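You operate a simulated robot arm through the tools that you are given. There is no shell and no other tool. Be economical: measure what you need, move in short steps, check, and stop when the job is done.

You are at the controls of a simulated two-armed robot. One attempt, no reset.

Task
Hold the red grip, slacken the brass screw and let the spring back gently to 0.
Fine: don't let it fly; then tighten the screw and slide the green slider back to 0.

The check looks at the end state, three seconds after you hand in, the way a careful person would. Anything else that was tipped, shoved, dropped, spilled or broken makes it a failure.

Robot
Two 7-joint arms with two-finger parallel grippers on one trunk, on a base that drives. Base frame: it is fixed to the floor where the robot stands at the start and does not move with it; the origin is under the middle of the robot, x ahead of it, y to its left, z up. Lengths are in mm, angles in rad, forces in N, time in s.
The left shoulder is at the start at [71, 156, 1055], the right one opposite. Places, roughly: brass screw [700, 0, 900]; green slider [800, -200, 800]; red grip [900, -200, 900]; spring board [800, -100, 800]. Payload 3.91 kg a hand.
The TCP of each hand is the grasp point between the finger pads, 30 mm short of the fingertips. In the tool frame z runs along the fingers and y along their closing line. Largest opening 110 mm; finger width 20, thickness 10; the body of the gripper, 48 by 112 mm, starts 55 mm behind the TCP.
Orientation is that of the tool frame in the base frame, as [roll, pitch, yaw] about the fixed x, y, z axes, in that order (R = Rz(yaw) Ry(pitch) Rx(roll)). With the fingers straight down and closing along the base's y, the tool's x points along the base's -x, its y along +y and its z along -z.

Tools
- The arms move only by the tool drive_tool. It takes "left_steps", "right_steps" or both (then of equal length, played together; a hand with none holds still); each is a list that holds one entry, the list of rows, each a list of 7 numbers: the shift along the tool's x, y, z in units of 40 mm (1.0 is 40 mm), then the turn, a rotation vector about the tool's x, y, z in units of 5 degrees (1.0 is 5 degrees), then the opening in per cent of the stroke, from 0 (shut) to 100 (fully open). In form: [[[dx, dy, dz, ax, ay, az, hand], ...]]. A call has 1 to 8 rows; each row shifts and turns the commanded pose from where the row before left it, along the tool's axes as they then stand. A call with a number of a shift or a turn outside -1 to 1 is refused whole. A row lasts 0.2 s, in which the tool goes at most 50 mm and 0.15 rad; a call with a longer step from one row to the next is refused whole, and so is a gripper value outside its range. Where a pose cannot be reached the arm comes as near as it can. A force on the tool above 40 N (or 10 N above the force at the start of the call, whichever is more), or a blocked arm, ends the call early, and 0.2 s more pass. The fingers move at their own pace (about 108 mm/s each) and stop on an object; they squeeze with about 41 N. The grip force told is the motor's: it shows also when the fingers shut on nothing. Time passes only in rows, and 0.2 s behind the last, so rows that do not move let the fingers close. The reply holds the time, the measured pose of the TCP, the force on the tool along the base axes, the opening and the grip force, in the units named above and with some noise, with the torque about the TCP (base axes, N m) and any sound that the robot's microphone picked up.
- Cameras (640 x 400 px; columns grow to the right, rows downward): "scene" is now at [142.7, -18.8, 1312.8]; the picture's right is [-0.21, -0.98, 0.00], its down [-0.38, 0.08, -0.92] and it looks along [0.90, -0.20, -0.39] (base axes); focal length 272 px, centre (320, 200). "left" rides on the left gripper at [72, -17, -103] in its tool frame; the picture's right is [0.23, 0.97, 0.00], its down [-0.76, 0.18, -0.62] and it looks along [-0.61, 0.14, 0.78] (tool axes); focal length 222 px, centre (320, 200). "right" rides on the right gripper at [72, 17, -103] in its tool frame; the picture's right is [-0.23, 0.97, 0.00], its down [-0.76, -0.18, -0.62] and it looks along [-0.61, -0.14, 0.78] (tool axes); focal length 222 px, centre (320, 200). There is no depth. A picture from a camera that has moved, and an enlarged one, comes with that camera's place and axes in the base frame and with its lens. The place of the scene camera against the robot may be out by one fixed shift of up to 12 mm in any direction.
- camera(camera): a new picture of that camera. The clock stands still meanwhile.
- lift_body(by): slides the trunk up (or, below 0, down) by that many mm; the arms and the scene camera ride with it, the base frame stays. It gives what a move gives, with no picture.
- base_move(legs): drives the robot by 1 to 6 legs, each [ahead, left, turn to the left] in mm, mm and rad, along the robot's own axes; the way and the turn of a leg run together, so that a leg with both is an arc; at most 1500 mm and 3.142 rad a leg. The arms and the cameras ride along, it lands a little off, and it stops where it bumps. It gives what a move gives.
- head_to(pan, tilt): turns the head with the scene camera to pan (to the left, within 1.501 rad either way) and tilt (down, from -0.506 to 1.204), counted from straight ahead of the robot. It gives what a move gives.
- inspect(camera, box): a new picture of the part [left, top, right, bottom] of that camera's present view, enlarged. The clock stands still meanwhile.
- job_done(): hands the job in; it is judged then, once.

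Work in short steps. Places have to be worked out from the pictures, the camera data and where the tool is seen: move nearer, look again, correct. Check each grasp and each placing, and mend what went wrong. You have 120 turns and 92 pictures in all, those below and enlarged ones among them. Open the grippers and draw the arms clear of the work before you hand the job in, unless the task says otherwise; then end with one line.

The tools are called by a JSON object that holds its "name" and its "arguments". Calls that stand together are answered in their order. drive_tool: Moves the arms, as the interface text tells. Its arguments: {"type":"object","properties":{"left_steps":{"type":"array","items":{"type":"array","items":{"type":"array","items":{"type":"number"}}}},"right_steps":{"type":"array","items":{"type":"array","items":{"type":"array","items":{"type":"number"}}}}},"required":[]} The other tools are called the same way: lift_body (by) slides the trunk up or down; base_move (legs) drives the base; head_to (pan, tilt) turns the head that bears the scene camera; camera (camera) takes a picture; inspect (camera, box) takes an enlarged picture of a part of a camera's view; job_done () hands the job in.

At the start:

```text
t: 0.0
left_tool_pos: [742.6, 202.5, 1152.9]
left_ee_rot: [3.141, 0.0, -3.14]
left_wrist_force: [0.7, -0.1, 0.7]
left_wrist_torque: [-0.02, -0.01, -0.01]
left_gripper_width: 110.2
left_gripper_force: 0.1
right_tool_pos: [680.7, -431.5, 1226.9]
right_ee_rot: [-3.141, 0.002, 3.14]
right_wrist_force: [-0.8, 0.2, 0.3]
right_wrist_torque: [-0.02, -0.04, -0.02]
right_gripper_width: 110.0
right_gripper_force: 0.0
trunk travel left (down, up): [-500.0, 440.0]
robot x, y, heading: [-1.6, -1.7, 0.001]
head pan, tilt: [-0.215, 0.401]
```

scene: 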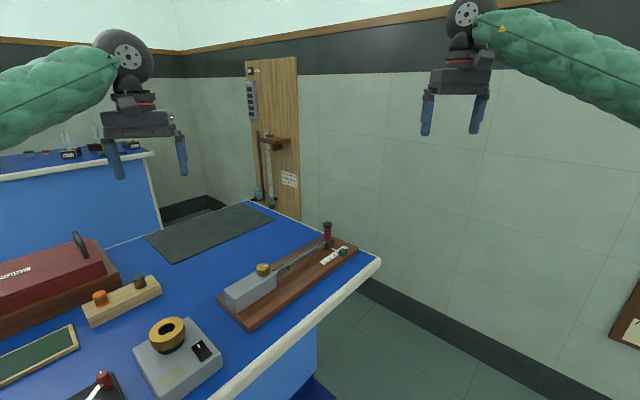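
right: 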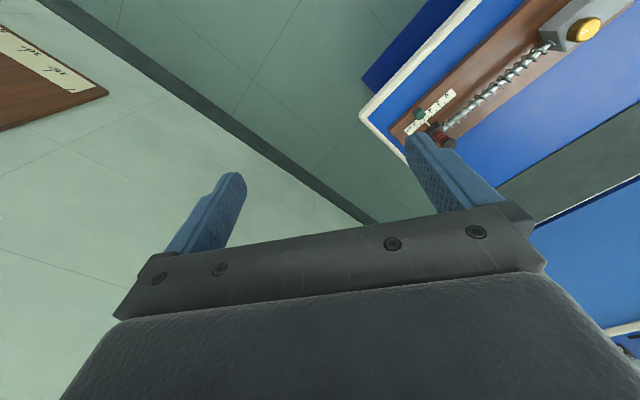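
left: 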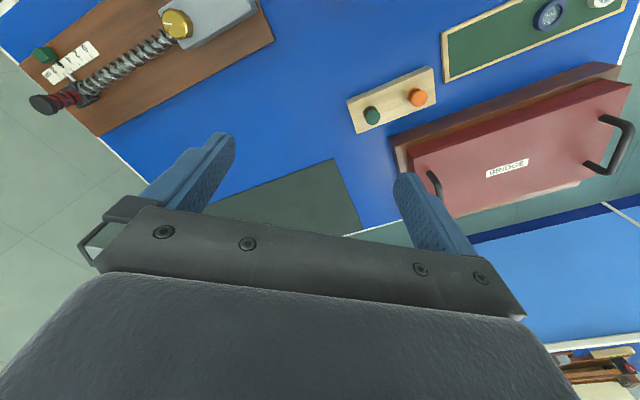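

I start by looking closely at the spring board in the scene view and the left view.

{"name": "inspect", "arguments": {"camera": "scene", "box": [200, 200, 400, 340]}}

{"name": "inspect", "arguments": {"camera": "left", "box": [0, 0, 280, 150]}}

```text
2.86 times, centred on (300, 270) of scene
camera zoom: at [142.7, -18.8, 1312.8], right [-0.21, -0.98, 0.0], down [-0.38, 0.08, -0.92], along [0.9, -0.2, -0.39], focal length 779 px, centre (377, 0)
```

zoom: 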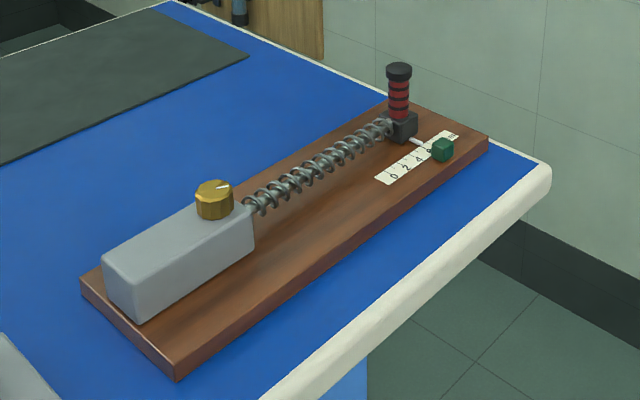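

```text
2.29 times, centred on (140, 75) of left
camera zoom: at [669.5, 185.0, 1255.7], right [-0.23, 0.97, 0.0], down [0.76, 0.18, 0.62], along [0.61, 0.14, -0.78], focal length 508 px, centre (731, 486)
```

zoom: 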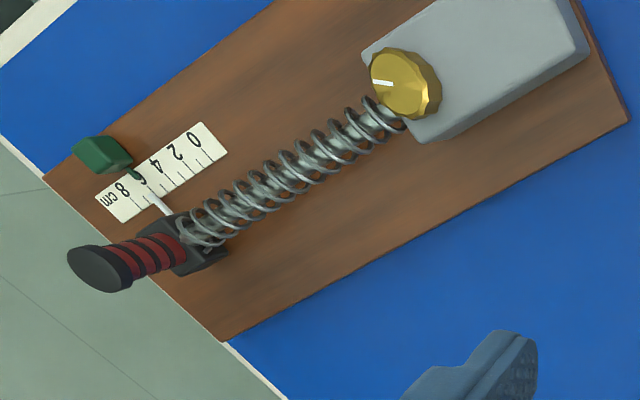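

Triangulating the two hand views puts the knob top near (714, -4, 880) and the grip near (875, -215, 885), with the board's axis running about -53°. I turn the right hand so its fingers close along that axis, and lower it a little.

{"name": "drive_tool", "arguments": {"right_steps": [[[0, 0, 0.5, 0, 0, -0.925, 100], [0, 0, 0.5, 0, 0, -0.925, 100], [0, 0, 0.5, 0, 0, -0.925, 100], [0, 0, 0.5, 0, 0, -0.925, 100], [0, 0, 0.5, 0, 0, -0.925, 100], [0, 0, 0.5, 0, 0, -0.925, 100], [0, 0, 0.5, 0, 0, -0.925, 100], [0, 0, 0.5, 0, 0, -0.925, 100]]]}}

{"name": "camera", "arguments": {"camera": "right"}}

```text
t: 1.8
left_tool_pos: [743.2, 202.2, 1151.4]
left_ee_rot: [3.141, -0.003, -3.141]
left_wrist_force: [0.5, -0.4, 0.8]
left_wrist_torque: [0.01, 0.0, 0.0]
left_gripper_width: 110.1
left_gripper_force: 0.1
right_tool_pos: [680.9, -430.9, 1065.6]
right_ee_rot: [-3.141, 0.002, -2.501]
right_wrist_force: [-1.1, 1.0, 0.1]
right_wrist_torque: [-0.04, 0.02, -0.02]
right_gripper_width: 109.8
right_gripper_force: 0.1
trunk travel left (down, up): [-500.0, 440.0]
robot x, y, heading: [0.5, 1.3, 0.0]
head pan, tilt: [-0.215, 0.401]
```

```text
86 pictures are left
camera right: at [611.8, -462.7, 1168.8], right [-0.4, 0.92, 0.0], down [0.72, 0.31, 0.62], along [0.57, 0.25, -0.78], focal length 222 px, centre (320, 200)
```

right: 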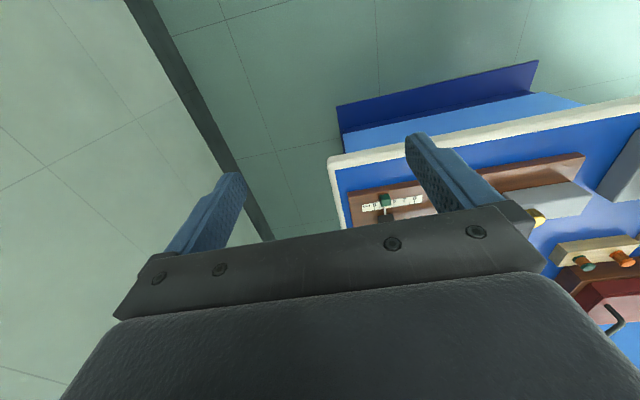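

The grip is hidden behind the gripper body in this view, so I bring the hand forward and left, staying high.

{"name": "drive_tool", "arguments": {"right_steps": [[[-0.8, 0.13, 0, 0, 0, 0, 100], [-0.8, 0.13, 0, 0, 0, 0, 100], [-0.8, 0.13, 0, 0, 0, 0, 100], [-0.8, 0.13, 0, 0, 0, 0, 100], [-0.8, 0.13, 0, 0, 0, 0, 100]]]}}

{"name": "camera", "arguments": {"camera": "right"}}

```text
t: 3.0
left_tool_pos: [743.0, 202.6, 1151.9]
left_ee_rot: [-3.14, -0.002, -3.141]
left_wrist_force: [0.6, 0.1, -0.9]
left_wrist_torque: [-0.02, -0.02, -0.01]
left_gripper_width: 109.8
left_gripper_force: 0.1
right_tool_pos: [794.7, -313.6, 1064.5]
right_ee_rot: [-3.141, 0.001, -2.499]
right_wrist_force: [0.5, -0.2, 0.5]
right_wrist_torque: [-0.03, 0.03, -0.01]
right_gripper_width: 109.7
right_gripper_force: 0.0
trunk travel left (down, up): [-500.0, 440.0]
robot x, y, heading: [1.6, -2.0, 0.002]
head pan, tilt: [-0.215, 0.401]
```

```text
85 pictures are left
camera right: at [725.2, -344.9, 1169.0], right [-0.4, 0.92, 0.0], down [0.72, 0.31, 0.62], along [0.57, 0.25, -0.78], focal length 222 px, centre (320, 200)
```

right: 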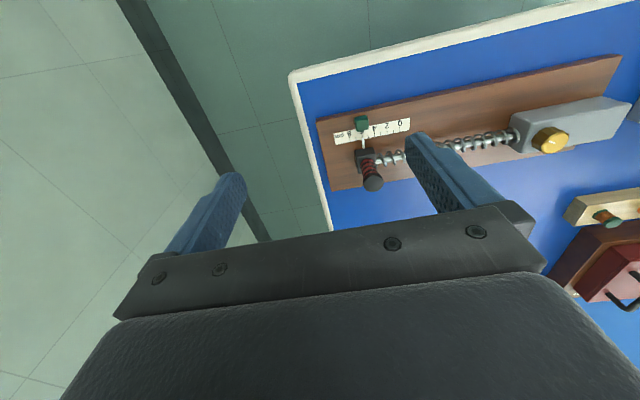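

The grip's cap works out at about (861, -202, 905) and the knob is confirmed at (714, -4, 880). I zoom in on the grip, scale and knob.

{"name": "inspect", "arguments": {"camera": "right", "box": [310, 90, 430, 200]}}

{"name": "inspect", "arguments": {"camera": "scene", "box": [300, 210, 370, 275]}}

```text
3.64 times, centred on (370, 145) of right
camera zoom: at [725.2, -344.9, 1169.0], right [-0.4, 0.92, 0.0], down [0.72, 0.31, 0.62], along [0.57, 0.25, -0.78], focal length 808 px, centre (138, 400)
```

zoom: 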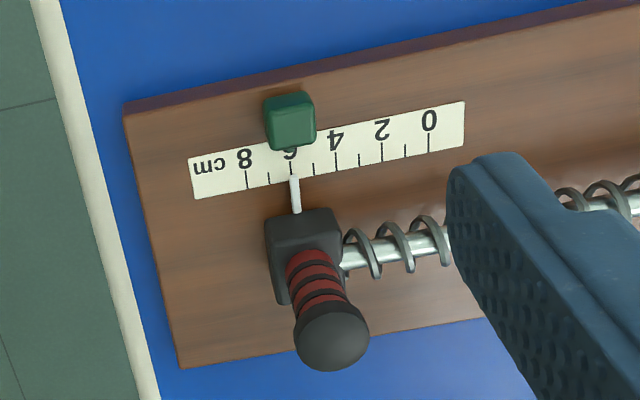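

```text
6.15 times, centred on (335, 242) of scene
camera zoom: at [143.6, -18.0, 1312.6], right [-0.21, -0.98, 0.0], down [-0.38, 0.08, -0.92], along [0.9, -0.2, -0.39], focal length 1677 px, centre (228, -62)
```

zoom: 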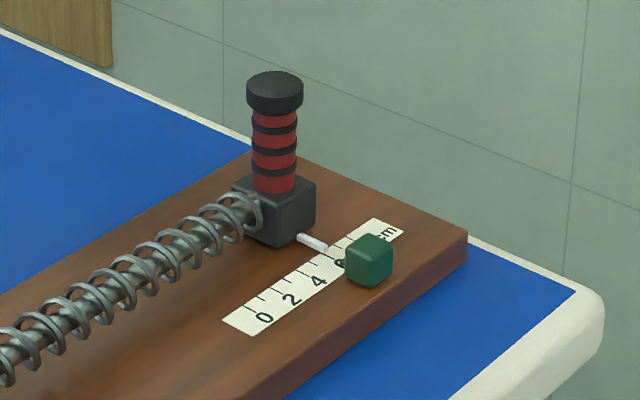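

Pointer and slider both read about 6; the grip is about 23 mm across, its block top near z 842. I bring the right hand over the grip at z 960 with the fingers 70 mm apart.

{"name": "drive_tool", "arguments": {"right_steps": [[[-0.733, 0.321, 0.65, 0, 0, 0, 64], [-0.733, 0.321, 0.65, 0, 0, 0, 64], [-0.733, 0.321, 0.65, 0, 0, 0, 64], [-0.733, 0.321, 0.65, 0, 0, 0, 64]]]}}

{"name": "camera", "arguments": {"camera": "right"}}

{"name": "inspect", "arguments": {"camera": "scene", "box": [240, 120, 420, 280]}}

```text
t: 4.0
left_tool_pos: [743.1, 202.2, 1151.3]
left_ee_rot: [3.141, -0.003, 3.14]
left_wrist_force: [0.6, 0.3, 0.5]
left_wrist_torque: [-0.02, -0.01, -0.01]
left_gripper_width: 109.9
left_gripper_force: 0.0
right_tool_pos: [856.0, -203.3, 962.0]
right_ee_rot: [-3.14, -0.001, -2.499]
right_wrist_force: [0.3, 0.7, -0.3]
right_wrist_torque: [0.0, 0.03, 0.0]
right_gripper_width: 70.1
right_gripper_force: 0.1
trunk travel left (down, up): [-500.0, 440.0]
robot x, y, heading: [3.2, -0.5, -0.0]
head pan, tilt: [-0.215, 0.401]
```

```text
82 pictures are left
camera right: at [787.6, -235.3, 1065.0], right [-0.4, 0.92, 0.0], down [0.72, 0.31, 0.62], along [0.57, 0.25, -0.78], focal length 222 px, centre (320, 200)
```

right: 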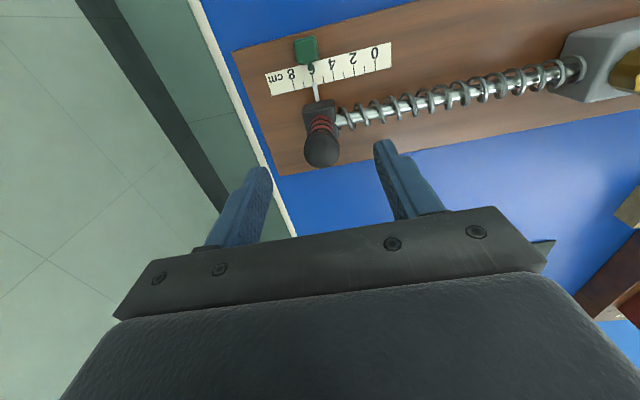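

```text
2.50 times, centred on (330, 200) of scene
camera zoom: at [143.5, -18.4, 1312.6], right [-0.21, -0.98, 0.0], down [-0.38, 0.08, -0.92], along [0.9, -0.2, -0.39], focal length 681 px, centre (295, 200)
```

zoom: 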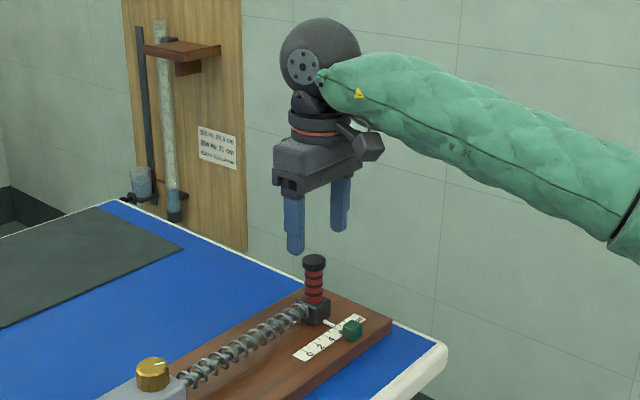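

The cap lies at about (859, -202), within 3 mm of the hand's axis. I descend to z 876, so the fingertips stop a few mm above the block, and look before closing.

{"name": "drive_tool", "arguments": {"right_steps": [[[-0.075, -0.02, 0.4, 0, 0, 0, 64], [0, 0, 0.44, 0, 0, 0, 64], [0, 0, 0.44, 0, 0, 0, 64], [0, 0, 0.44, 0, 0, 0, 64], [0, 0, 0.43, 0, 0, 0, 64]]]}}

{"name": "camera", "arguments": {"camera": "right"}}

{"name": "inspect", "arguments": {"camera": "scene", "box": [290, 170, 390, 270]}}

```text
t: 5.2
left_tool_pos: [743.0, 202.8, 1151.7]
left_ee_rot: [-3.141, -0.002, -3.14]
left_wrist_force: [0.4, -0.5, -0.2]
left_wrist_torque: [0.02, 0.0, -0.05]
left_gripper_width: 109.9
left_gripper_force: 0.1
right_tool_pos: [859.2, -201.8, 876.2]
right_ee_rot: [3.141, 0.002, -2.5]
right_wrist_force: [-0.7, 0.4, -0.2]
right_wrist_torque: [0.02, -0.02, -0.01]
right_gripper_width: 70.4
right_gripper_force: 0.0
trunk travel left (down, up): [-500.0, 440.0]
robot x, y, heading: [-0.5, 0.1, 0.001]
head pan, tilt: [-0.215, 0.401]
```

```text
80 pictures are left
camera right: at [790.4, -233.0, 979.2], right [-0.4, 0.92, 0.0], down [0.71, 0.31, 0.62], along [0.57, 0.25, -0.78], focal length 222 px, centre (320, 200)
```

right: 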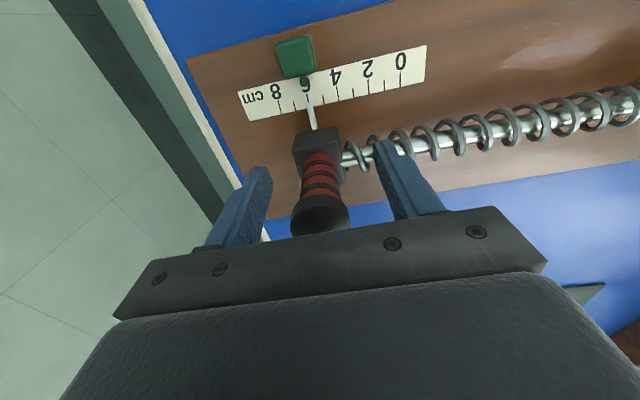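

```text
4.00 times, centred on (340, 220) of scene
camera zoom: at [143.1, -18.8, 1312.7], right [-0.21, -0.98, 0.0], down [-0.38, 0.08, -0.92], along [0.9, -0.2, -0.39], focal length 1090 px, centre (240, 120)
```

zoom: 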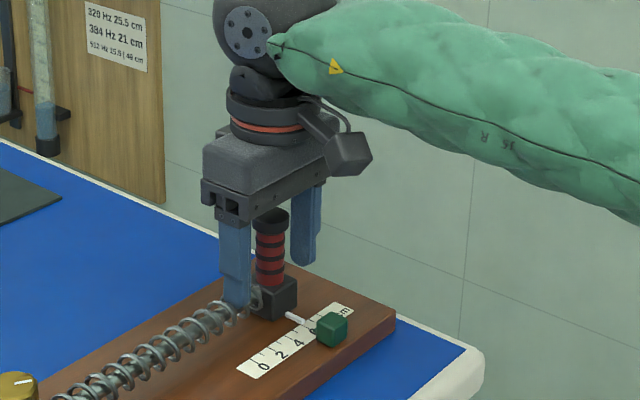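

The grip stands between the fingers with the tips just clear of the block, so I close the right hand.

{"name": "drive_tool", "arguments": {"right_steps": [[[0, 0, 0, 0, 0, 0, 0], [0, 0, 0, 0, 0, 0, 0], [0, 0, 0, 0, 0, 0, 0], [0, 0, 0, 0, 0, 0, 0]]]}}

{"name": "camera", "arguments": {"camera": "right"}}

```text
t: 6.2
left_tool_pos: [744.1, 202.6, 1151.8]
left_ee_rot: [-3.141, -0.001, -3.138]
left_wrist_force: [-0.2, -0.4, 0.8]
left_wrist_torque: [0.0, -0.01, -0.04]
left_gripper_width: 110.0
left_gripper_force: 0.1
right_tool_pos: [859.5, -201.6, 876.5]
right_ee_rot: [-3.14, 0.004, -2.498]
right_wrist_force: [0.6, 0.8, -1.0]
right_wrist_torque: [0.39, -0.58, -1.16]
right_gripper_width: 32.2
right_gripper_force: 45.3
trunk travel left (down, up): [-500.0, 440.0]
robot x, y, heading: [2.3, 1.0, -0.004]
head pan, tilt: [-0.215, 0.401]
```

```text
78 pictures are left
camera right: at [790.2, -233.0, 979.7], right [-0.4, 0.92, 0.0], down [0.71, 0.31, 0.62], along [0.57, 0.25, -0.78], focal length 222 px, centre (320, 200)
```

right: 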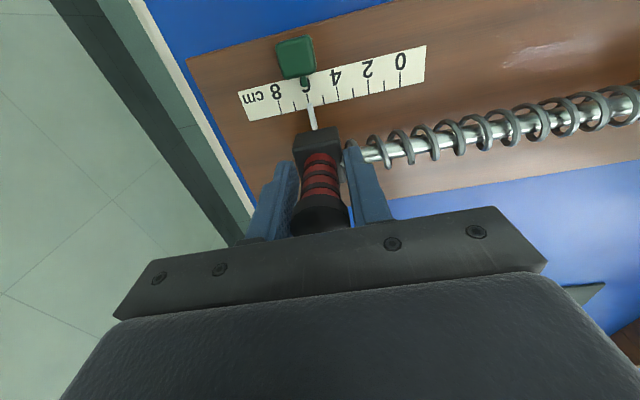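

The width of 32 mm is more than the red grip itself, so I zoom in to see what the fingers really hold.

{"name": "inspect", "arguments": {"camera": "right", "box": [240, 110, 400, 240]}}

{"name": "inspect", "arguments": {"camera": "scene", "box": [320, 200, 370, 260]}}

```text
3.08 times, centred on (320, 175) of right
camera zoom: at [790.2, -233.0, 979.7], right [-0.4, 0.92, 0.0], down [0.71, 0.31, 0.62], along [0.57, 0.25, -0.78], focal length 684 px, centre (320, 277)
```

zoom: 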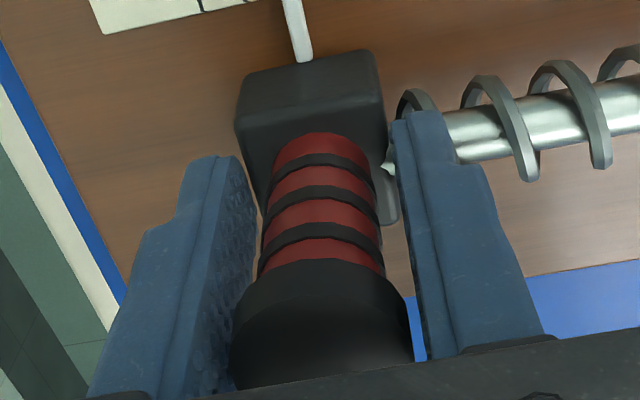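

```text
6.67 times, centred on (345, 230) of scene
camera zoom: at [142.9, -18.8, 1312.7], right [-0.21, -0.98, 0.0], down [-0.38, 0.08, -0.92], along [0.9, -0.2, -0.39], focal length 1817 px, centre (153, 0)
```

zoom: 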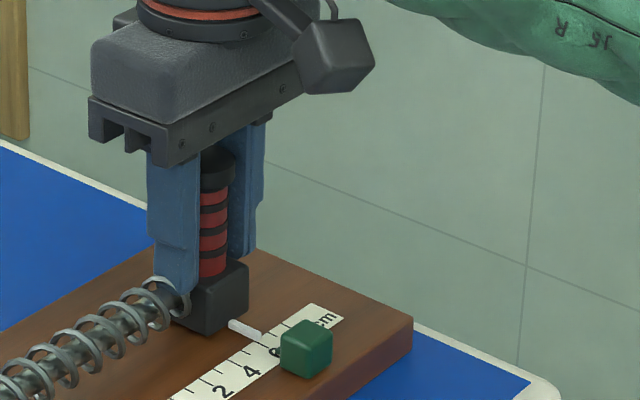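

The cap, not the red part, sets the width, and the spring-side fingertip sits close to the spring's end coil. I open, rise 8 mm so the tips clear everything, and close again.

{"name": "drive_tool", "arguments": {"right_steps": [[[0, 0, 0, 0, 0, 0, 50], [0, 0, -0.2, 0, 0, 0, 50], [0, 0, 0, 0, 0, 0, 0], [0, 0, 0, 0, 0, 0, 0], [0, 0, 0, 0, 0, 0, 0]]]}}

{"name": "inspect", "arguments": {"camera": "right", "box": [240, 110, 400, 240]}}

```text
t: 7.4
left_tool_pos: [741.4, 203.1, 1153.0]
left_ee_rot: [-3.141, -0.001, 3.141]
left_wrist_force: [-0.3, -0.4, -0.4]
left_wrist_torque: [0.0, -0.03, 0.0]
left_gripper_width: 110.1
left_gripper_force: 0.0
right_tool_pos: [859.4, -201.8, 886.1]
right_ee_rot: [-3.139, 0.001, -2.497]
right_wrist_force: [4.0, -1.4, 5.5]
right_wrist_torque: [-0.29, 0.82, -0.02]
right_gripper_width: 27.8
right_gripper_force: 44.7
trunk travel left (down, up): [-500.0, 440.0]
robot x, y, heading: [1.7, 1.8, -0.003]
head pan, tilt: [-0.215, 0.401]
```

```text
3.08 times, centred on (320, 175) of right
camera zoom: at [789.7, -233.4, 988.2], right [-0.4, 0.92, 0.0], down [0.71, 0.31, 0.62], along [0.57, 0.25, -0.78], focal length 684 px, centre (320, 277)
```

zoom: 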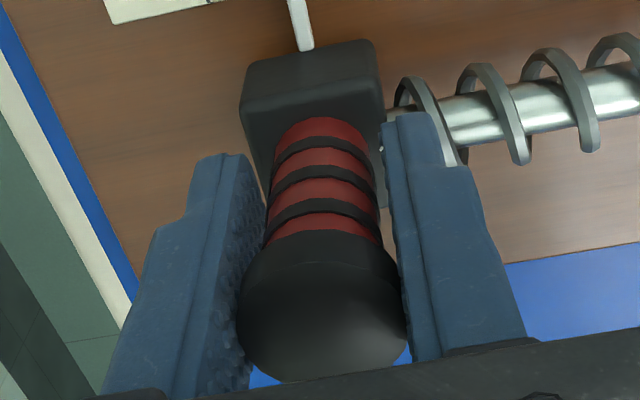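

Now it holds the cap squarely at 27.8 mm. Next I turn the left hand 40° clockwise as seen from above and lower it to about z 1020, before moving it over the knob.

{"name": "drive_tool", "arguments": {"left_steps": [[[0, 0, 0.42, 0, 0, 1, 100], [0, 0, 0.42, 0, 0, 1, 100], [0, 0, 0.42, 0, 0, 1, 100], [0, 0, 0.42, 0, 0, 1, 100], [0, 0, 0.42, 0, 0, 1, 100], [0, 0, 0.42, 0, 0, 1, 100], [0, 0, 0.42, 0, 0, 1, 100], [0, 0, 0.42, 0, 0, 1, 100]]]}}

```text
t: 9.2
left_tool_pos: [742.7, 201.5, 1019.0]
left_ee_rot: [3.141, 0.0, 2.443]
left_wrist_force: [-0.7, 1.0, 0.4]
left_wrist_torque: [0.0, -0.01, -0.02]
left_gripper_width: 110.1
left_gripper_force: 0.1
right_tool_pos: [859.3, -201.4, 884.4]
right_ee_rot: [-3.141, 0.002, -2.498]
right_wrist_force: [7.1, 0.0, 8.7]
right_wrist_torque: [0.18, 0.02, -0.11]
right_gripper_width: 27.5
right_gripper_force: 45.0
trunk travel left (down, up): [-500.0, 440.0]
robot x, y, heading: [3.8, -4.0, -0.002]
head pan, tilt: [-0.215, 0.401]
```

Left hand is at yaw 2.44; I carry it over the knob to (714, -4, 980).

{"name": "drive_tool", "arguments": {"left_steps": [[[-0.46, -0.731, 0.16, 0, 0, 0, 100], [-0.46, -0.731, 0.16, 0, 0, 0, 100], [-0.46, -0.731, 0.16, 0, 0, 0, 100], [-0.46, -0.731, 0.16, 0, 0, 0, 100], [-0.46, -0.731, 0.16, 0, 0, 0, 80], [-0.46, -0.731, 0.16, 0, 0, 0, 70]]]}}

{"name": "camera", "arguments": {"camera": "left"}}

{"name": "camera", "arguments": {"camera": "scene"}}

```text
t: 10.6
left_tool_pos: [715.2, -1.2, 980.0]
left_ee_rot: [3.141, 0.001, 2.445]
left_wrist_force: [-0.4, 0.9, 0.7]
left_wrist_torque: [-0.01, -0.02, -0.01]
left_gripper_width: 77.2
left_gripper_force: 0.0
right_tool_pos: [858.2, -201.0, 885.0]
right_ee_rot: [-3.14, 0.001, -2.497]
right_wrist_force: [5.3, -2.3, 8.0]
right_wrist_torque: [0.73, -0.19, 0.29]
right_gripper_width: 27.9
right_gripper_force: 45.1
trunk travel left (down, up): [-500.0, 440.0]
robot x, y, heading: [0.1, 0.6, -0.002]
head pan, tilt: [-0.215, 0.401]
```

```text
74 pictures are left
camera left: at [647.6, 32.0, 1082.7], right [0.45, 0.89, 0.0], down [0.7, -0.35, 0.62], along [0.56, -0.28, -0.78], focal length 222 px, centre (320, 200)
```

left: 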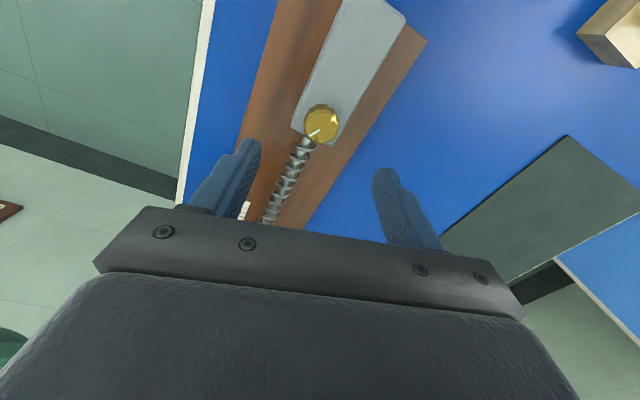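

```text
73 pictures are left
camera scene: at [142.2, -19.0, 1312.9], right [-0.21, -0.98, 0.0], down [-0.38, 0.08, -0.92], along [0.9, -0.2, -0.39], focal length 272 px, centre (320, 200)
```

scene: 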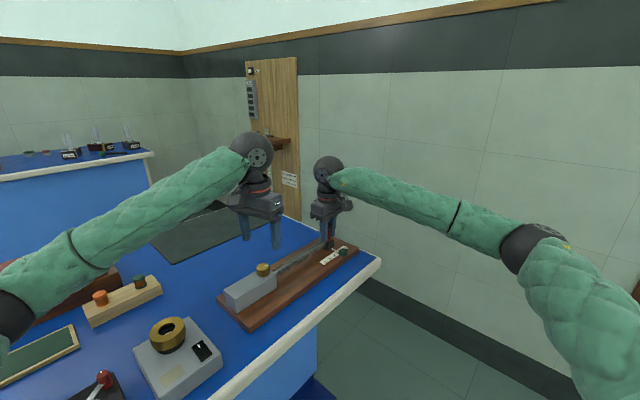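

The knob shows below and slightly nearer the robot than the hand; I zoom in for its size, height and mark.

{"name": "inspect", "arguments": {"camera": "left", "box": [280, 80, 370, 160]}}

{"name": "inspect", "arguments": {"camera": "scene", "box": [215, 230, 305, 320]}}

```text
5.00 times, centred on (325, 120) of left
camera zoom: at [647.6, 32.0, 1082.7], right [0.45, 0.89, 0.0], down [0.7, -0.35, 0.62], along [0.56, -0.28, -0.78], focal length 1111 px, centre (295, 600)
```

zoom: 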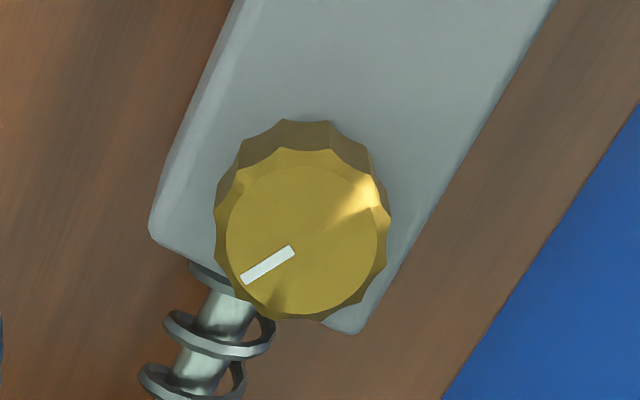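

```text
4.44 times, centred on (260, 275) of scene
camera zoom: at [142.2, -19.0, 1312.9], right [-0.21, -0.98, 0.0], down [-0.38, 0.08, -0.92], along [0.9, -0.2, -0.39], focal length 1211 px, centre (587, -133)
```

zoom: 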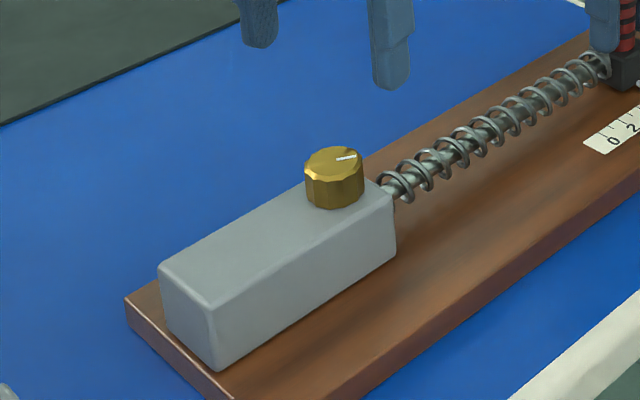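

The knob is about 32 mm wide, centred at (716, -2), spanning z 858–880. I turn the left hand another 40° clockwise for loosening range while descending to z 920.

{"name": "drive_tool", "arguments": {"left_steps": [[[0, 0, 0.19, 0, 0, 1, 60], [0, 0, 0.19, 0, 0, 1, 60], [0, 0, 0.19, 0, 0, 1, 60], [0, 0, 0.19, 0, 0, 1, 60], [0, 0, 0.19, 0, 0, 1, 60], [0, 0, 0.19, 0, 0, 1, 60], [0, 0, 0.19, 0, 0, 1, 60], [0, 0, 0.19, 0, 0, 1, 60]]]}}

{"name": "camera", "arguments": {"camera": "left"}}

```text
t: 12.4
left_tool_pos: [713.1, -2.6, 919.1]
left_ee_rot: [-3.141, -0.001, 1.745]
left_wrist_force: [-0.6, 0.0, 0.2]
left_wrist_torque: [0.01, -0.02, -0.02]
left_gripper_width: 66.0
left_gripper_force: 0.2
right_tool_pos: [857.3, -201.7, 884.7]
right_ee_rot: [-3.14, 0.002, -2.497]
right_wrist_force: [1.8, 3.5, 7.5]
right_wrist_torque: [0.37, -0.36, 0.05]
right_gripper_width: 27.7
right_gripper_force: 45.0
trunk travel left (down, up): [-500.0, 440.0]
robot x, y, heading: [-0.3, 0.9, 0.001]
head pan, tilt: [-0.215, 0.401]
```

```text
70 pictures are left
camera left: at [683.8, 65.6, 1022.7], right [0.92, 0.39, 0.0], down [0.31, -0.72, 0.62], along [0.24, -0.57, -0.78], focal length 222 px, centre (320, 200)
```

left: 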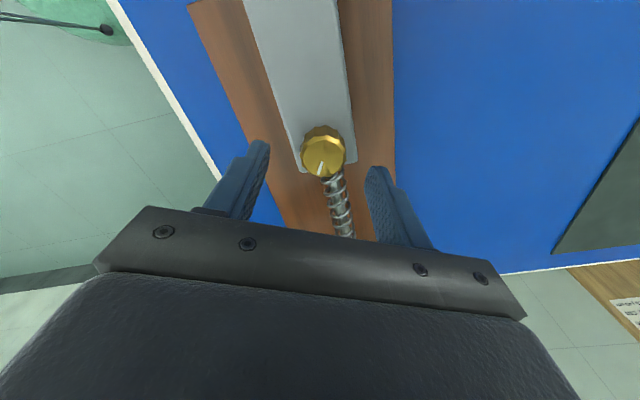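

The knob centres at about (715, -1), essentially under the hand. I lower to z 891 so the tips sit a few mm above the box, then close.

{"name": "drive_tool", "arguments": {"left_steps": [[[0.03, 0.03, 0.35, 0, 0, 0, 60], [0, 0, 0.35, 0, 0, 0, 60], [0, 0, 0, 0, 0, 0, 0], [0, 0, 0, 0, 0, 0, 0], [0, 0, 0, 0, 0, 0, 0]]]}}

{"name": "camera", "arguments": {"camera": "left"}}

{"name": "inspect", "arguments": {"camera": "scene", "box": [215, 200, 315, 320]}}

```text
t: 13.6
left_tool_pos: [715.0, -2.0, 892.5]
left_ee_rot: [3.139, 0.0, 1.747]
left_wrist_force: [22.0, -1.6, 28.8]
left_wrist_torque: [-0.15, -0.97, 0.52]
left_gripper_width: 63.6
left_gripper_force: 44.7
right_tool_pos: [857.4, -201.7, 883.4]
right_ee_rot: [-3.14, 0.002, -2.497]
right_wrist_force: [-1.4, 6.0, 1.1]
right_wrist_torque: [0.4, -0.44, -0.04]
right_gripper_width: 27.7
right_gripper_force: 45.3
trunk travel left (down, up): [-500.0, 440.0]
robot x, y, heading: [0.7, -0.7, 0.001]
head pan, tilt: [-0.215, 0.401]
```

```text
69 pictures are left
camera left: at [685.0, 66.6, 996.0], right [0.92, 0.4, 0.0], down [0.31, -0.72, 0.63], along [0.25, -0.57, -0.78], focal length 222 px, centre (320, 200)
```

left: 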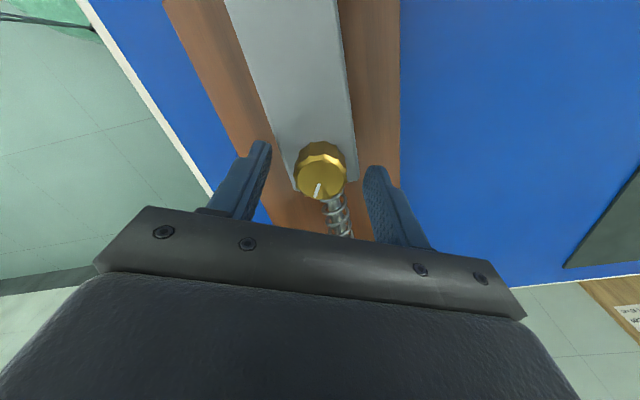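

```text
3.33 times, centred on (265, 260) of scene
camera zoom: at [142.4, -18.4, 1313.1], right [-0.21, -0.98, 0.0], down [-0.38, 0.08, -0.92], along [0.9, -0.2, -0.39], focal length 908 px, centre (503, 0)
```

zoom: 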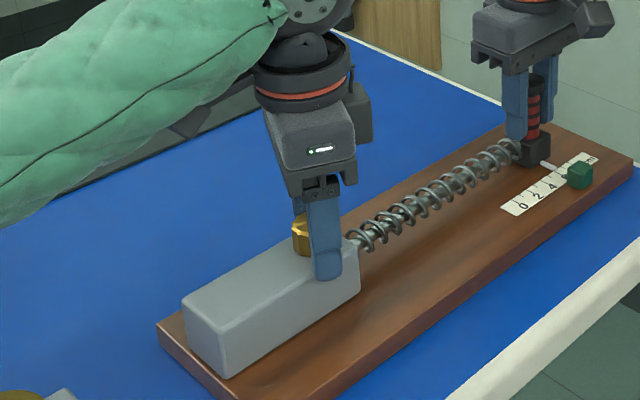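

The fingers have closed on the box's sides, not the knob, so the box top is higher than I reckoned. I open, rise 8 mm and close on the knob again.

{"name": "drive_tool", "arguments": {"left_steps": [[[0, 0, 0, 0, 0, 0, 65], [0, 0, -0.2, 0, 0, 0, 65], [0, 0, 0, 0, 0, 0, 65]]]}}

{"name": "inspect", "arguments": {"camera": "left", "box": [240, 110, 400, 240]}}

{"name": "inspect", "arguments": {"camera": "scene", "box": [235, 240, 295, 300]}}

```text
t: 14.4
left_tool_pos: [714.0, -2.5, 898.3]
left_ee_rot: [-3.141, 0.0, 1.746]
left_wrist_force: [0.3, 0.6, 0.1]
left_wrist_torque: [0.0, -0.04, 0.01]
left_gripper_width: 71.1
left_gripper_force: 0.0
right_tool_pos: [858.8, -201.6, 884.8]
right_ee_rot: [-3.138, 0.001, -2.497]
right_wrist_force: [-0.8, 4.9, 7.3]
right_wrist_torque: [-0.39, 0.28, 0.03]
right_gripper_width: 27.7
right_gripper_force: 45.2
trunk travel left (down, up): [-500.0, 440.0]
robot x, y, heading: [1.5, 0.6, 0.002]
head pan, tilt: [-0.215, 0.401]
```

```text
3.08 times, centred on (320, 175) of left
camera zoom: at [685.0, 66.4, 1002.1], right [0.92, 0.39, 0.0], down [0.31, -0.72, 0.62], along [0.24, -0.57, -0.78], focal length 684 px, centre (320, 277)
```

zoom: 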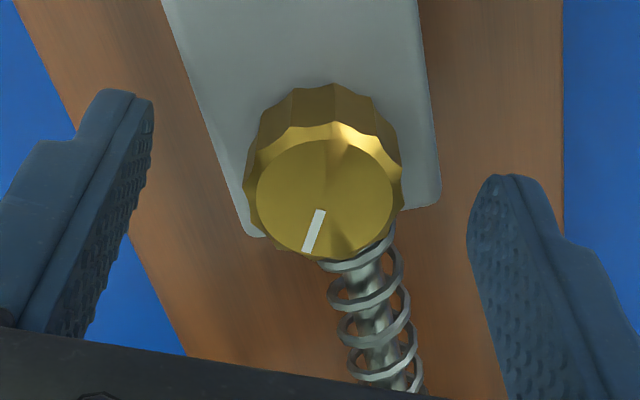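

```text
6.67 times, centred on (265, 270) of scene
camera zoom: at [142.3, -18.2, 1312.8], right [-0.21, -0.98, 0.0], down [-0.38, 0.08, -0.92], along [0.9, -0.2, -0.39], focal length 1817 px, centre (687, -267)
```

zoom: 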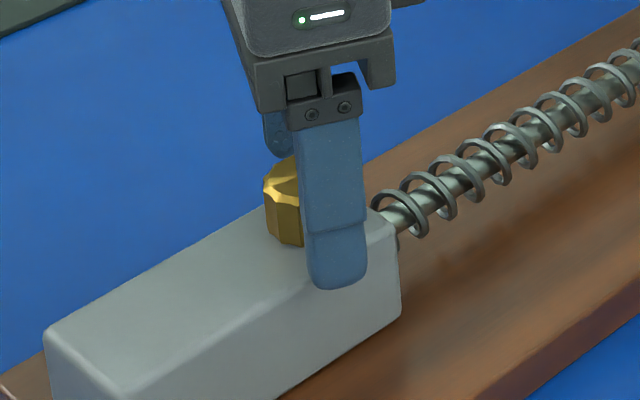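

The tips are now near z 868; I add 2 mm and try closing on the knob.

{"name": "drive_tool", "arguments": {"left_steps": [[[0, 0, -0.05, 0, 0, 0, 50], [0, 0, 0, 0, 0, 0, 0], [0, 0, 0, 0, 0, 0, 0], [0, 0, 0, 0, 0, 0, 0]]]}}

{"name": "inspect", "arguments": {"camera": "left", "box": [240, 110, 400, 240]}}

{"name": "inspect", "arguments": {"camera": "scene", "box": [235, 240, 295, 300]}}

```text
t: 15.4
left_tool_pos: [716.1, -1.8, 900.3]
left_ee_rot: [-3.141, -0.001, 1.747]
left_wrist_force: [7.4, 1.3, -0.7]
left_wrist_torque: [0.0, -0.55, -0.02]
left_gripper_width: 31.2
left_gripper_force: 44.8
right_tool_pos: [858.3, -201.4, 885.6]
right_ee_rot: [-3.139, 0.001, -2.498]
right_wrist_force: [-7.1, 5.0, 6.0]
right_wrist_torque: [0.34, -0.51, -0.05]
right_gripper_width: 27.9
right_gripper_force: 45.2
trunk travel left (down, up): [-500.0, 440.0]
robot x, y, heading: [-2.6, -0.4, 0.001]
head pan, tilt: [-0.215, 0.401]
```

```text
3.08 times, centred on (320, 175) of left
camera zoom: at [685.2, 66.7, 1004.1], right [0.92, 0.39, 0.0], down [0.31, -0.72, 0.62], along [0.25, -0.57, -0.78], focal length 684 px, centre (320, 277)
```

zoom: 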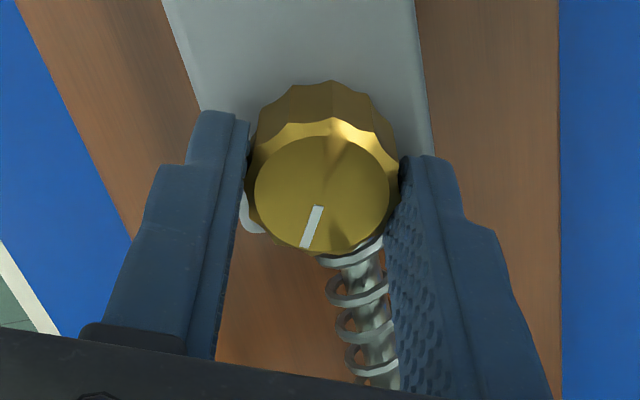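

```text
6.67 times, centred on (265, 270) of scene
camera zoom: at [142.4, -18.3, 1312.8], right [-0.21, -0.98, 0.0], down [-0.38, 0.08, -0.92], along [0.9, -0.2, -0.39], focal length 1817 px, centre (687, -267)
```

zoom: 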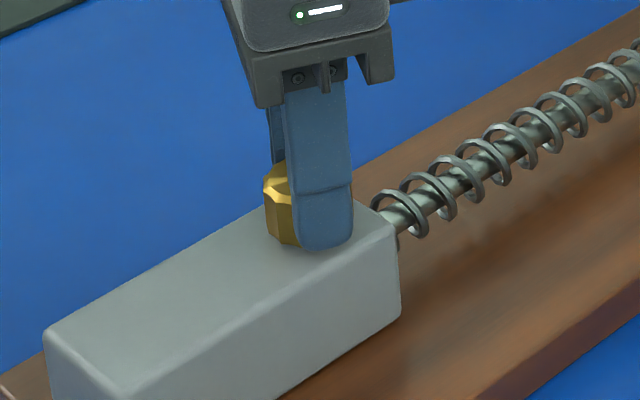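

The left hand holds the knob (31 mm). I turn it 20° anticlockwise and watch the right wrist's force for the spring taking hold.

{"name": "drive_tool", "arguments": {"left_steps": [[[0, 0, 0, 0, 0, -1, 0], [0, 0, 0, 0, 0, -1, 0], [0, 0, 0, 0, 0, -1, 0], [0, 0, 0, 0, 0, -1, 0]]]}}

{"name": "inspect", "arguments": {"camera": "left", "box": [240, 110, 400, 240]}}

```text
t: 16.4
left_tool_pos: [714.7, -1.2, 901.2]
left_ee_rot: [3.141, 0.0, 2.097]
left_wrist_force: [24.7, -5.4, -4.2]
left_wrist_torque: [-0.35, -1.36, -0.03]
left_gripper_width: 31.6
left_gripper_force: 45.0
right_tool_pos: [858.2, -202.1, 884.6]
right_ee_rot: [-3.14, 0.001, -2.499]
right_wrist_force: [-18.0, 7.3, 11.2]
right_wrist_torque: [0.15, -0.24, 0.2]
right_gripper_width: 27.8
right_gripper_force: 45.0
trunk travel left (down, up): [-500.0, 440.0]
robot x, y, heading: [0.3, -0.3, 0.002]
head pan, tilt: [-0.215, 0.401]
```

```text
3.08 times, centred on (320, 175) of left
camera zoom: at [663.9, 52.7, 1004.1], right [0.73, 0.69, 0.0], down [0.54, -0.57, 0.62], along [0.43, -0.45, -0.78], focal length 684 px, centre (320, 277)
```

zoom: 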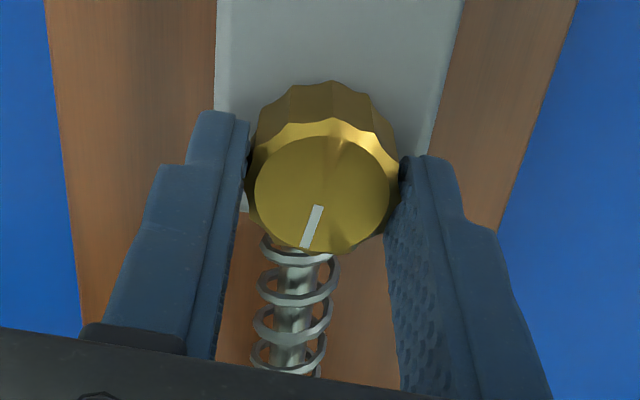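

The knob turns with the hand, but the left tool feels 25 N along +x, meaning it sits about a couple of mm too far back. I shift it 2 mm forward to relieve that before turning on.

{"name": "drive_tool", "arguments": {"left_steps": [[[-0.025, 0.043, 0, 0, 0, 0, 0], [0, 0, 0, 0, 0, 0, 0]]]}}

```text
t: 17.0
left_tool_pos: [716.4, -1.6, 900.5]
left_ee_rot: [-3.139, -0.001, 2.094]
left_wrist_force: [-11.3, -1.2, -4.6]
left_wrist_torque: [-0.5, -0.34, 0.03]
left_gripper_width: 31.6
left_gripper_force: 44.8
right_tool_pos: [858.1, -200.7, 883.4]
right_ee_rot: [-3.139, 0.003, -2.5]
right_wrist_force: [2.8, 6.7, 4.9]
right_wrist_torque: [-0.8, 1.15, 0.11]
right_gripper_width: 27.7
right_gripper_force: 44.8
trunk travel left (down, up): [-500.0, 440.0]
robot x, y, heading: [-1.2, -1.3, 0.005]
head pan, tilt: [-0.215, 0.401]
```

That relieved it. I turn another 20° anticlockwise.

{"name": "drive_tool", "arguments": {"left_steps": [[[0.008, -0.01, 0, 0, 0, -1, 0], [0, 0, 0, 0, 0, -1, 0], [0, 0, 0, 0, 0, -1, 0], [0, 0, 0, 0, 0, -1, 0]]]}}

{"name": "camera", "arguments": {"camera": "right"}}

```text
t: 18.0
left_tool_pos: [715.9, -1.1, 900.8]
left_ee_rot: [-3.141, 0.001, 2.445]
left_wrist_force: [-12.4, -2.8, -12.4]
left_wrist_torque: [-0.02, -0.23, 0.02]
left_gripper_width: 31.5
left_gripper_force: 45.0
right_tool_pos: [858.3, -200.8, 883.8]
right_ee_rot: [-3.139, 0.004, -2.497]
right_wrist_force: [0.9, 7.3, 4.4]
right_wrist_torque: [0.42, -0.34, -0.04]
right_gripper_width: 28.0
right_gripper_force: 44.9
trunk travel left (down, up): [-500.0, 440.0]
robot x, y, heading: [-0.8, -1.5, -0.001]
head pan, tilt: [-0.215, 0.401]
```

```text
62 pictures are left
camera right: at [789.3, -233.0, 988.0], right [-0.4, 0.92, 0.0], down [0.71, 0.31, 0.62], along [0.57, 0.25, -0.78], focal length 222 px, centre (320, 200)
```

right: 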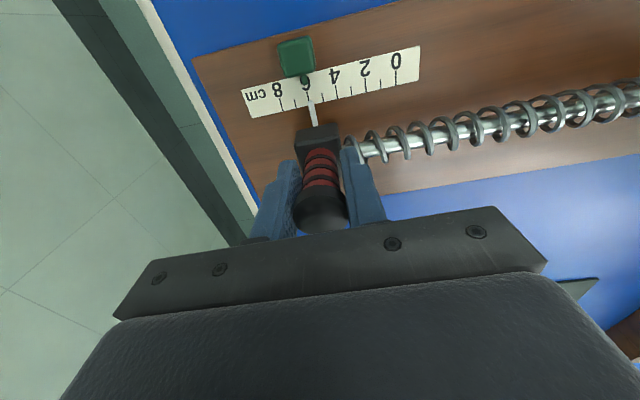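

40° so far, and the carriage is still clamped at 6. I go on another 40° with small moves.

{"name": "drive_tool", "arguments": {"left_steps": [[[0, 0, 0, 0, 0, -1, 0], [0, 0, 0, 0, 0, -1, 0], [0, 0, 0, 0, 0, -1, 0], [0, 0, 0, 0, 0, -1, 0], [0, 0, 0, 0, 0, -1, 0], [0, 0, 0, 0, 0, -1, 0], [0, 0, 0, 0, 0, -1, 0], [0, 0, 0, 0, 0, -1, 0]]]}}

{"name": "inspect", "arguments": {"camera": "left", "box": [240, 110, 400, 240]}}

```text
t: 19.8
left_tool_pos: [717.6, -0.4, 900.3]
left_ee_rot: [-3.141, -0.001, -3.14]
left_wrist_force: [-17.5, 15.7, -18.9]
left_wrist_torque: [0.62, 0.84, -0.03]
left_gripper_width: 31.3
left_gripper_force: 44.9
right_tool_pos: [858.3, -200.4, 885.0]
right_ee_rot: [-3.139, -0.001, -2.5]
right_wrist_force: [-9.4, 0.4, -0.1]
right_wrist_torque: [0.74, -0.92, 0.13]
right_gripper_width: 27.8
right_gripper_force: 45.0
trunk travel left (down, up): [-500.0, 440.0]
robot x, y, heading: [0.6, -0.5, 0.002]
head pan, tilt: [-0.215, 0.401]
```

```text
3.08 times, centred on (320, 175) of left
camera zoom: at [643.6, -17.5, 1004.3], right [-0.23, 0.97, 0.0], down [0.76, 0.18, 0.62], along [0.61, 0.14, -0.78], focal length 684 px, centre (320, 277)
```

zoom: 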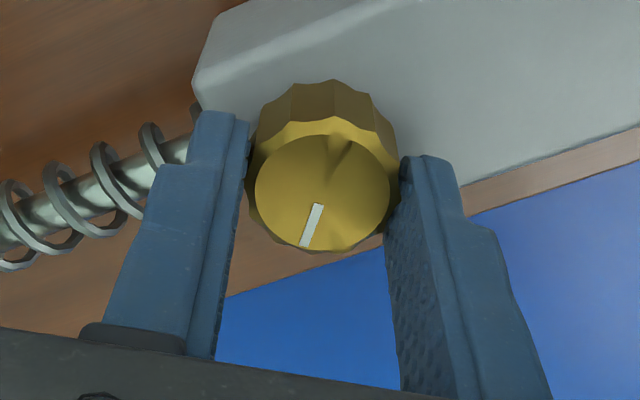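

80° of slackening so far. I test gently whether the carriage is free by easing the right hand 2.5 mm toward 0.

{"name": "drive_tool", "arguments": {"right_steps": [[[0, 0.03, 0, 0, 0, 0, 0], [0, 0.03, 0, 0, 0, 0, 0]]]}}

{"name": "inspect", "arguments": {"camera": "right", "box": [240, 60, 400, 190]}}

```text
t: 20.4
left_tool_pos: [716.8, -1.4, 901.9]
left_ee_rot: [-3.141, -0.001, -3.14]
left_wrist_force: [-16.9, 21.3, -20.7]
left_wrist_torque: [0.71, 0.5, -0.01]
left_gripper_width: 31.4
left_gripper_force: 45.2
right_tool_pos: [857.0, -200.7, 886.0]
right_ee_rot: [3.141, 0.0, -2.499]
right_wrist_force: [-14.4, -4.6, -3.0]
right_wrist_torque: [0.7, -0.66, 0.13]
right_gripper_width: 27.7
right_gripper_force: 44.8
trunk travel left (down, up): [-500.0, 440.0]
robot x, y, heading: [-2.0, 0.8, -0.006]
head pan, tilt: [-0.215, 0.401]
```

```text
3.08 times, centred on (320, 125) of right
camera zoom: at [788.3, -231.3, 988.1], right [-0.4, 0.92, 0.0], down [0.72, 0.32, 0.62], along [0.57, 0.25, -0.78], focal length 684 px, centre (320, 431)
```

zoom: 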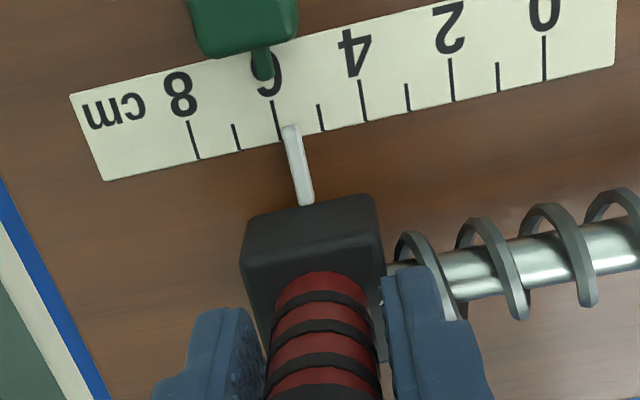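

The pointer now reads about 5.7, so the carriage is free and follows the hand with little force. I ease it on slowly, 20 mm more.

{"name": "drive_tool", "arguments": {"right_steps": [[[0, 0.07, 0, 0, 0, 0, 0], [0, 0.07, 0, 0, 0, 0, 0], [0, 0.07, 0, 0, 0, 0, 0], [0, 0.07, 0, 0, 0, 0, 0], [0, 0.07, 0, 0, 0, 0, 0], [0, 0.07, 0, 0, 0, 0, 0], [0, 0.07, 0, 0, 0, 0, 0]]]}}

{"name": "camera", "arguments": {"camera": "right"}}

```text
t: 22.0
left_tool_pos: [717.1, -0.6, 900.4]
left_ee_rot: [3.141, 0.0, -3.14]
left_wrist_force: [-11.4, 30.2, -21.1]
left_wrist_torque: [0.94, 0.36, -0.04]
left_gripper_width: 31.9
left_gripper_force: 44.7
right_tool_pos: [844.1, -183.5, 885.4]
right_ee_rot: [-3.141, -0.001, -2.499]
right_wrist_force: [-19.7, -10.9, -6.3]
right_wrist_torque: [0.52, -0.78, -0.07]
right_gripper_width: 27.9
right_gripper_force: 44.6
trunk travel left (down, up): [-500.0, 440.0]
robot x, y, heading: [-2.9, 2.5, 0.004]
head pan, tilt: [-0.215, 0.401]
```

```text
59 pictures are left
camera right: at [776.5, -215.0, 988.1], right [-0.4, 0.92, 0.0], down [0.72, 0.32, 0.62], along [0.57, 0.25, -0.78], focal length 222 px, centre (320, 200)
```

right: 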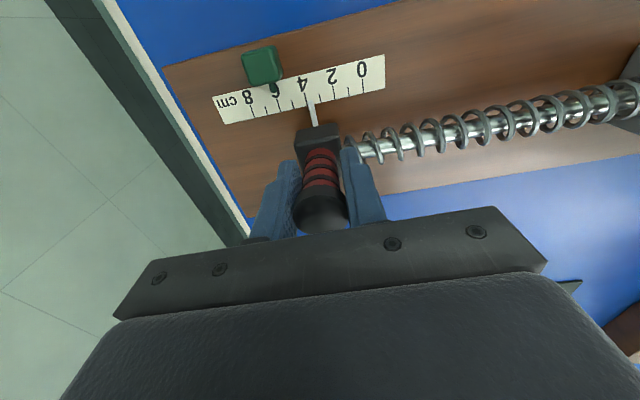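

The pointer reads about 3.6 and moves smoothly, but side loads have built up on both hands. I relieve both by about 1 mm and see.

{"name": "drive_tool", "arguments": {"left_steps": [[[0.012, 0.03, 0.02, 0, 0, 0, 0], [0, 0, 0, 0, 0, 0, 0]]], "right_steps": [[[0.03, 0, 0.0, 0, 0, 0, 0], [0, 0, 0, 0, 0, 0, 0]]]}}

```text
t: 22.6
left_tool_pos: [714.2, 0.5, 900.2]
left_ee_rot: [-3.14, -0.001, 3.141]
left_wrist_force: [-10.9, 6.1, -1.8]
left_wrist_torque: [0.49, 0.54, -0.02]
left_gripper_width: 31.4
left_gripper_force: 46.0
right_tool_pos: [846.2, -183.7, 884.7]
right_ee_rot: [3.141, 0.001, -2.497]
right_wrist_force: [2.5, 6.9, -9.9]
right_wrist_torque: [-0.9, 1.07, -0.03]
right_gripper_width: 27.9
right_gripper_force: 45.1
trunk travel left (down, up): [-500.0, 440.0]
robot x, y, heading: [-2.3, -1.3, 0.002]
head pan, tilt: [-0.215, 0.401]
```

Loads are down. I continue another 20 mm with a slight sideways correction along the true track.

{"name": "drive_tool", "arguments": {"right_steps": [[[0.003, 0.07, 0, 0, 0, 0, 0], [0.003, 0.07, 0, 0, 0, 0, 0], [0.003, 0.07, 0, 0, 0, 0, 0], [0.003, 0.07, 0, 0, 0, 0, 0], [0.003, 0.07, 0, 0, 0, 0, 0], [0.003, 0.07, 0, 0, 0, 0, 0], [0.003, 0.07, 0, 0, 0, 0, 0]]]}}

{"name": "camera", "arguments": {"camera": "right"}}

```text
t: 24.2
left_tool_pos: [716.3, -0.6, 900.3]
left_ee_rot: [-3.142, 0.0, -3.141]
left_wrist_force: [-7.2, -16.1, 25.8]
left_wrist_torque: [-0.21, 0.45, 0.06]
left_gripper_width: 31.3
left_gripper_force: 45.4
right_tool_pos: [834.4, -169.1, 885.9]
right_ee_rot: [-3.14, 0.0, -2.498]
right_wrist_force: [25.3, 21.0, -5.8]
right_wrist_torque: [-0.31, 0.55, 0.0]
right_gripper_width: 27.8
right_gripper_force: 45.0
trunk travel left (down, up): [-500.0, 440.0]
robot x, y, heading: [1.6, 1.9, -0.001]
head pan, tilt: [-0.215, 0.401]
```

```text
58 pictures are left
camera right: at [764.1, -201.0, 988.4], right [-0.4, 0.92, 0.0], down [0.71, 0.31, 0.62], along [0.57, 0.25, -0.78], focal length 222 px, centre (320, 200)
```

right: 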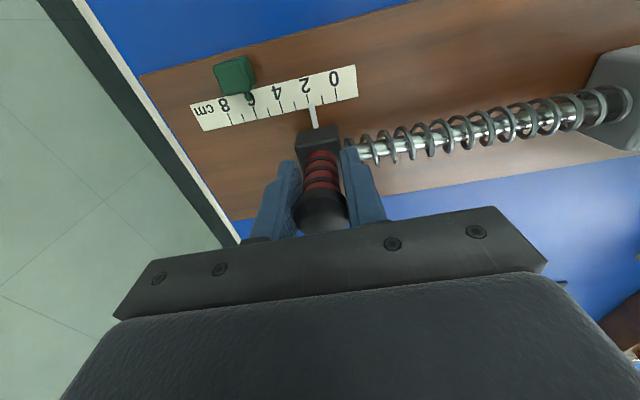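

The pointer reads about 1.7; the correction overshot sideways, so I take it back and go on 10 mm.

{"name": "drive_tool", "arguments": {"left_steps": [[[0, -0.012, -0.018, 0, 0, 0, 0], [0, 0, 0, 0, 0, 0, 0], [0, 0, 0, 0, 0, 0, 0], [0, 0, 0, 0, 0, 0, 0], [0, 0, 0, 0, 0, 0, 0]]], "right_steps": [[[-0.035, 0, 0.0, 0, 0, 0, 0], [0, 0.06, 0, 0, 0, 0, 0], [0, 0.06, 0, 0, 0, 0, 0], [0, 0.06, 0, 0, 0, 0, 0], [0, 0.06, 0, 0, 0, 0, 0]]]}}

{"name": "inspect", "arguments": {"camera": "right", "box": [200, 50, 390, 190]}}

```text
t: 25.4
left_tool_pos: [717.1, 0.9, 901.0]
left_ee_rot: [3.141, -0.001, -3.138]
left_wrist_force: [28.7, 9.0, 6.4]
left_wrist_torque: [-0.25, -0.74, 0.01]
left_gripper_width: 31.5
left_gripper_force: 44.5
right_tool_pos: [828.4, -160.6, 885.2]
right_ee_rot: [-3.141, 0.001, -2.498]
right_wrist_force: [-15.3, -8.1, 10.1]
right_wrist_torque: [0.79, -0.88, -0.02]
right_gripper_width: 27.9
right_gripper_force: 45.0
trunk travel left (down, up): [-500.0, 440.0]
robot x, y, heading: [-3.2, 0.6, -0.001]
head pan, tilt: [-0.215, 0.401]
```

```text
2.86 times, centred on (295, 120) of right
camera zoom: at [758.3, -192.9, 988.5], right [-0.4, 0.92, 0.0], down [0.72, 0.31, 0.62], along [0.57, 0.25, -0.78], focal length 635 px, centre (391, 429)
```

zoom: 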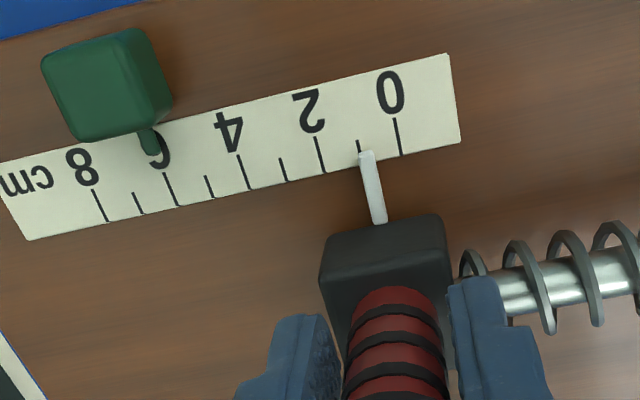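

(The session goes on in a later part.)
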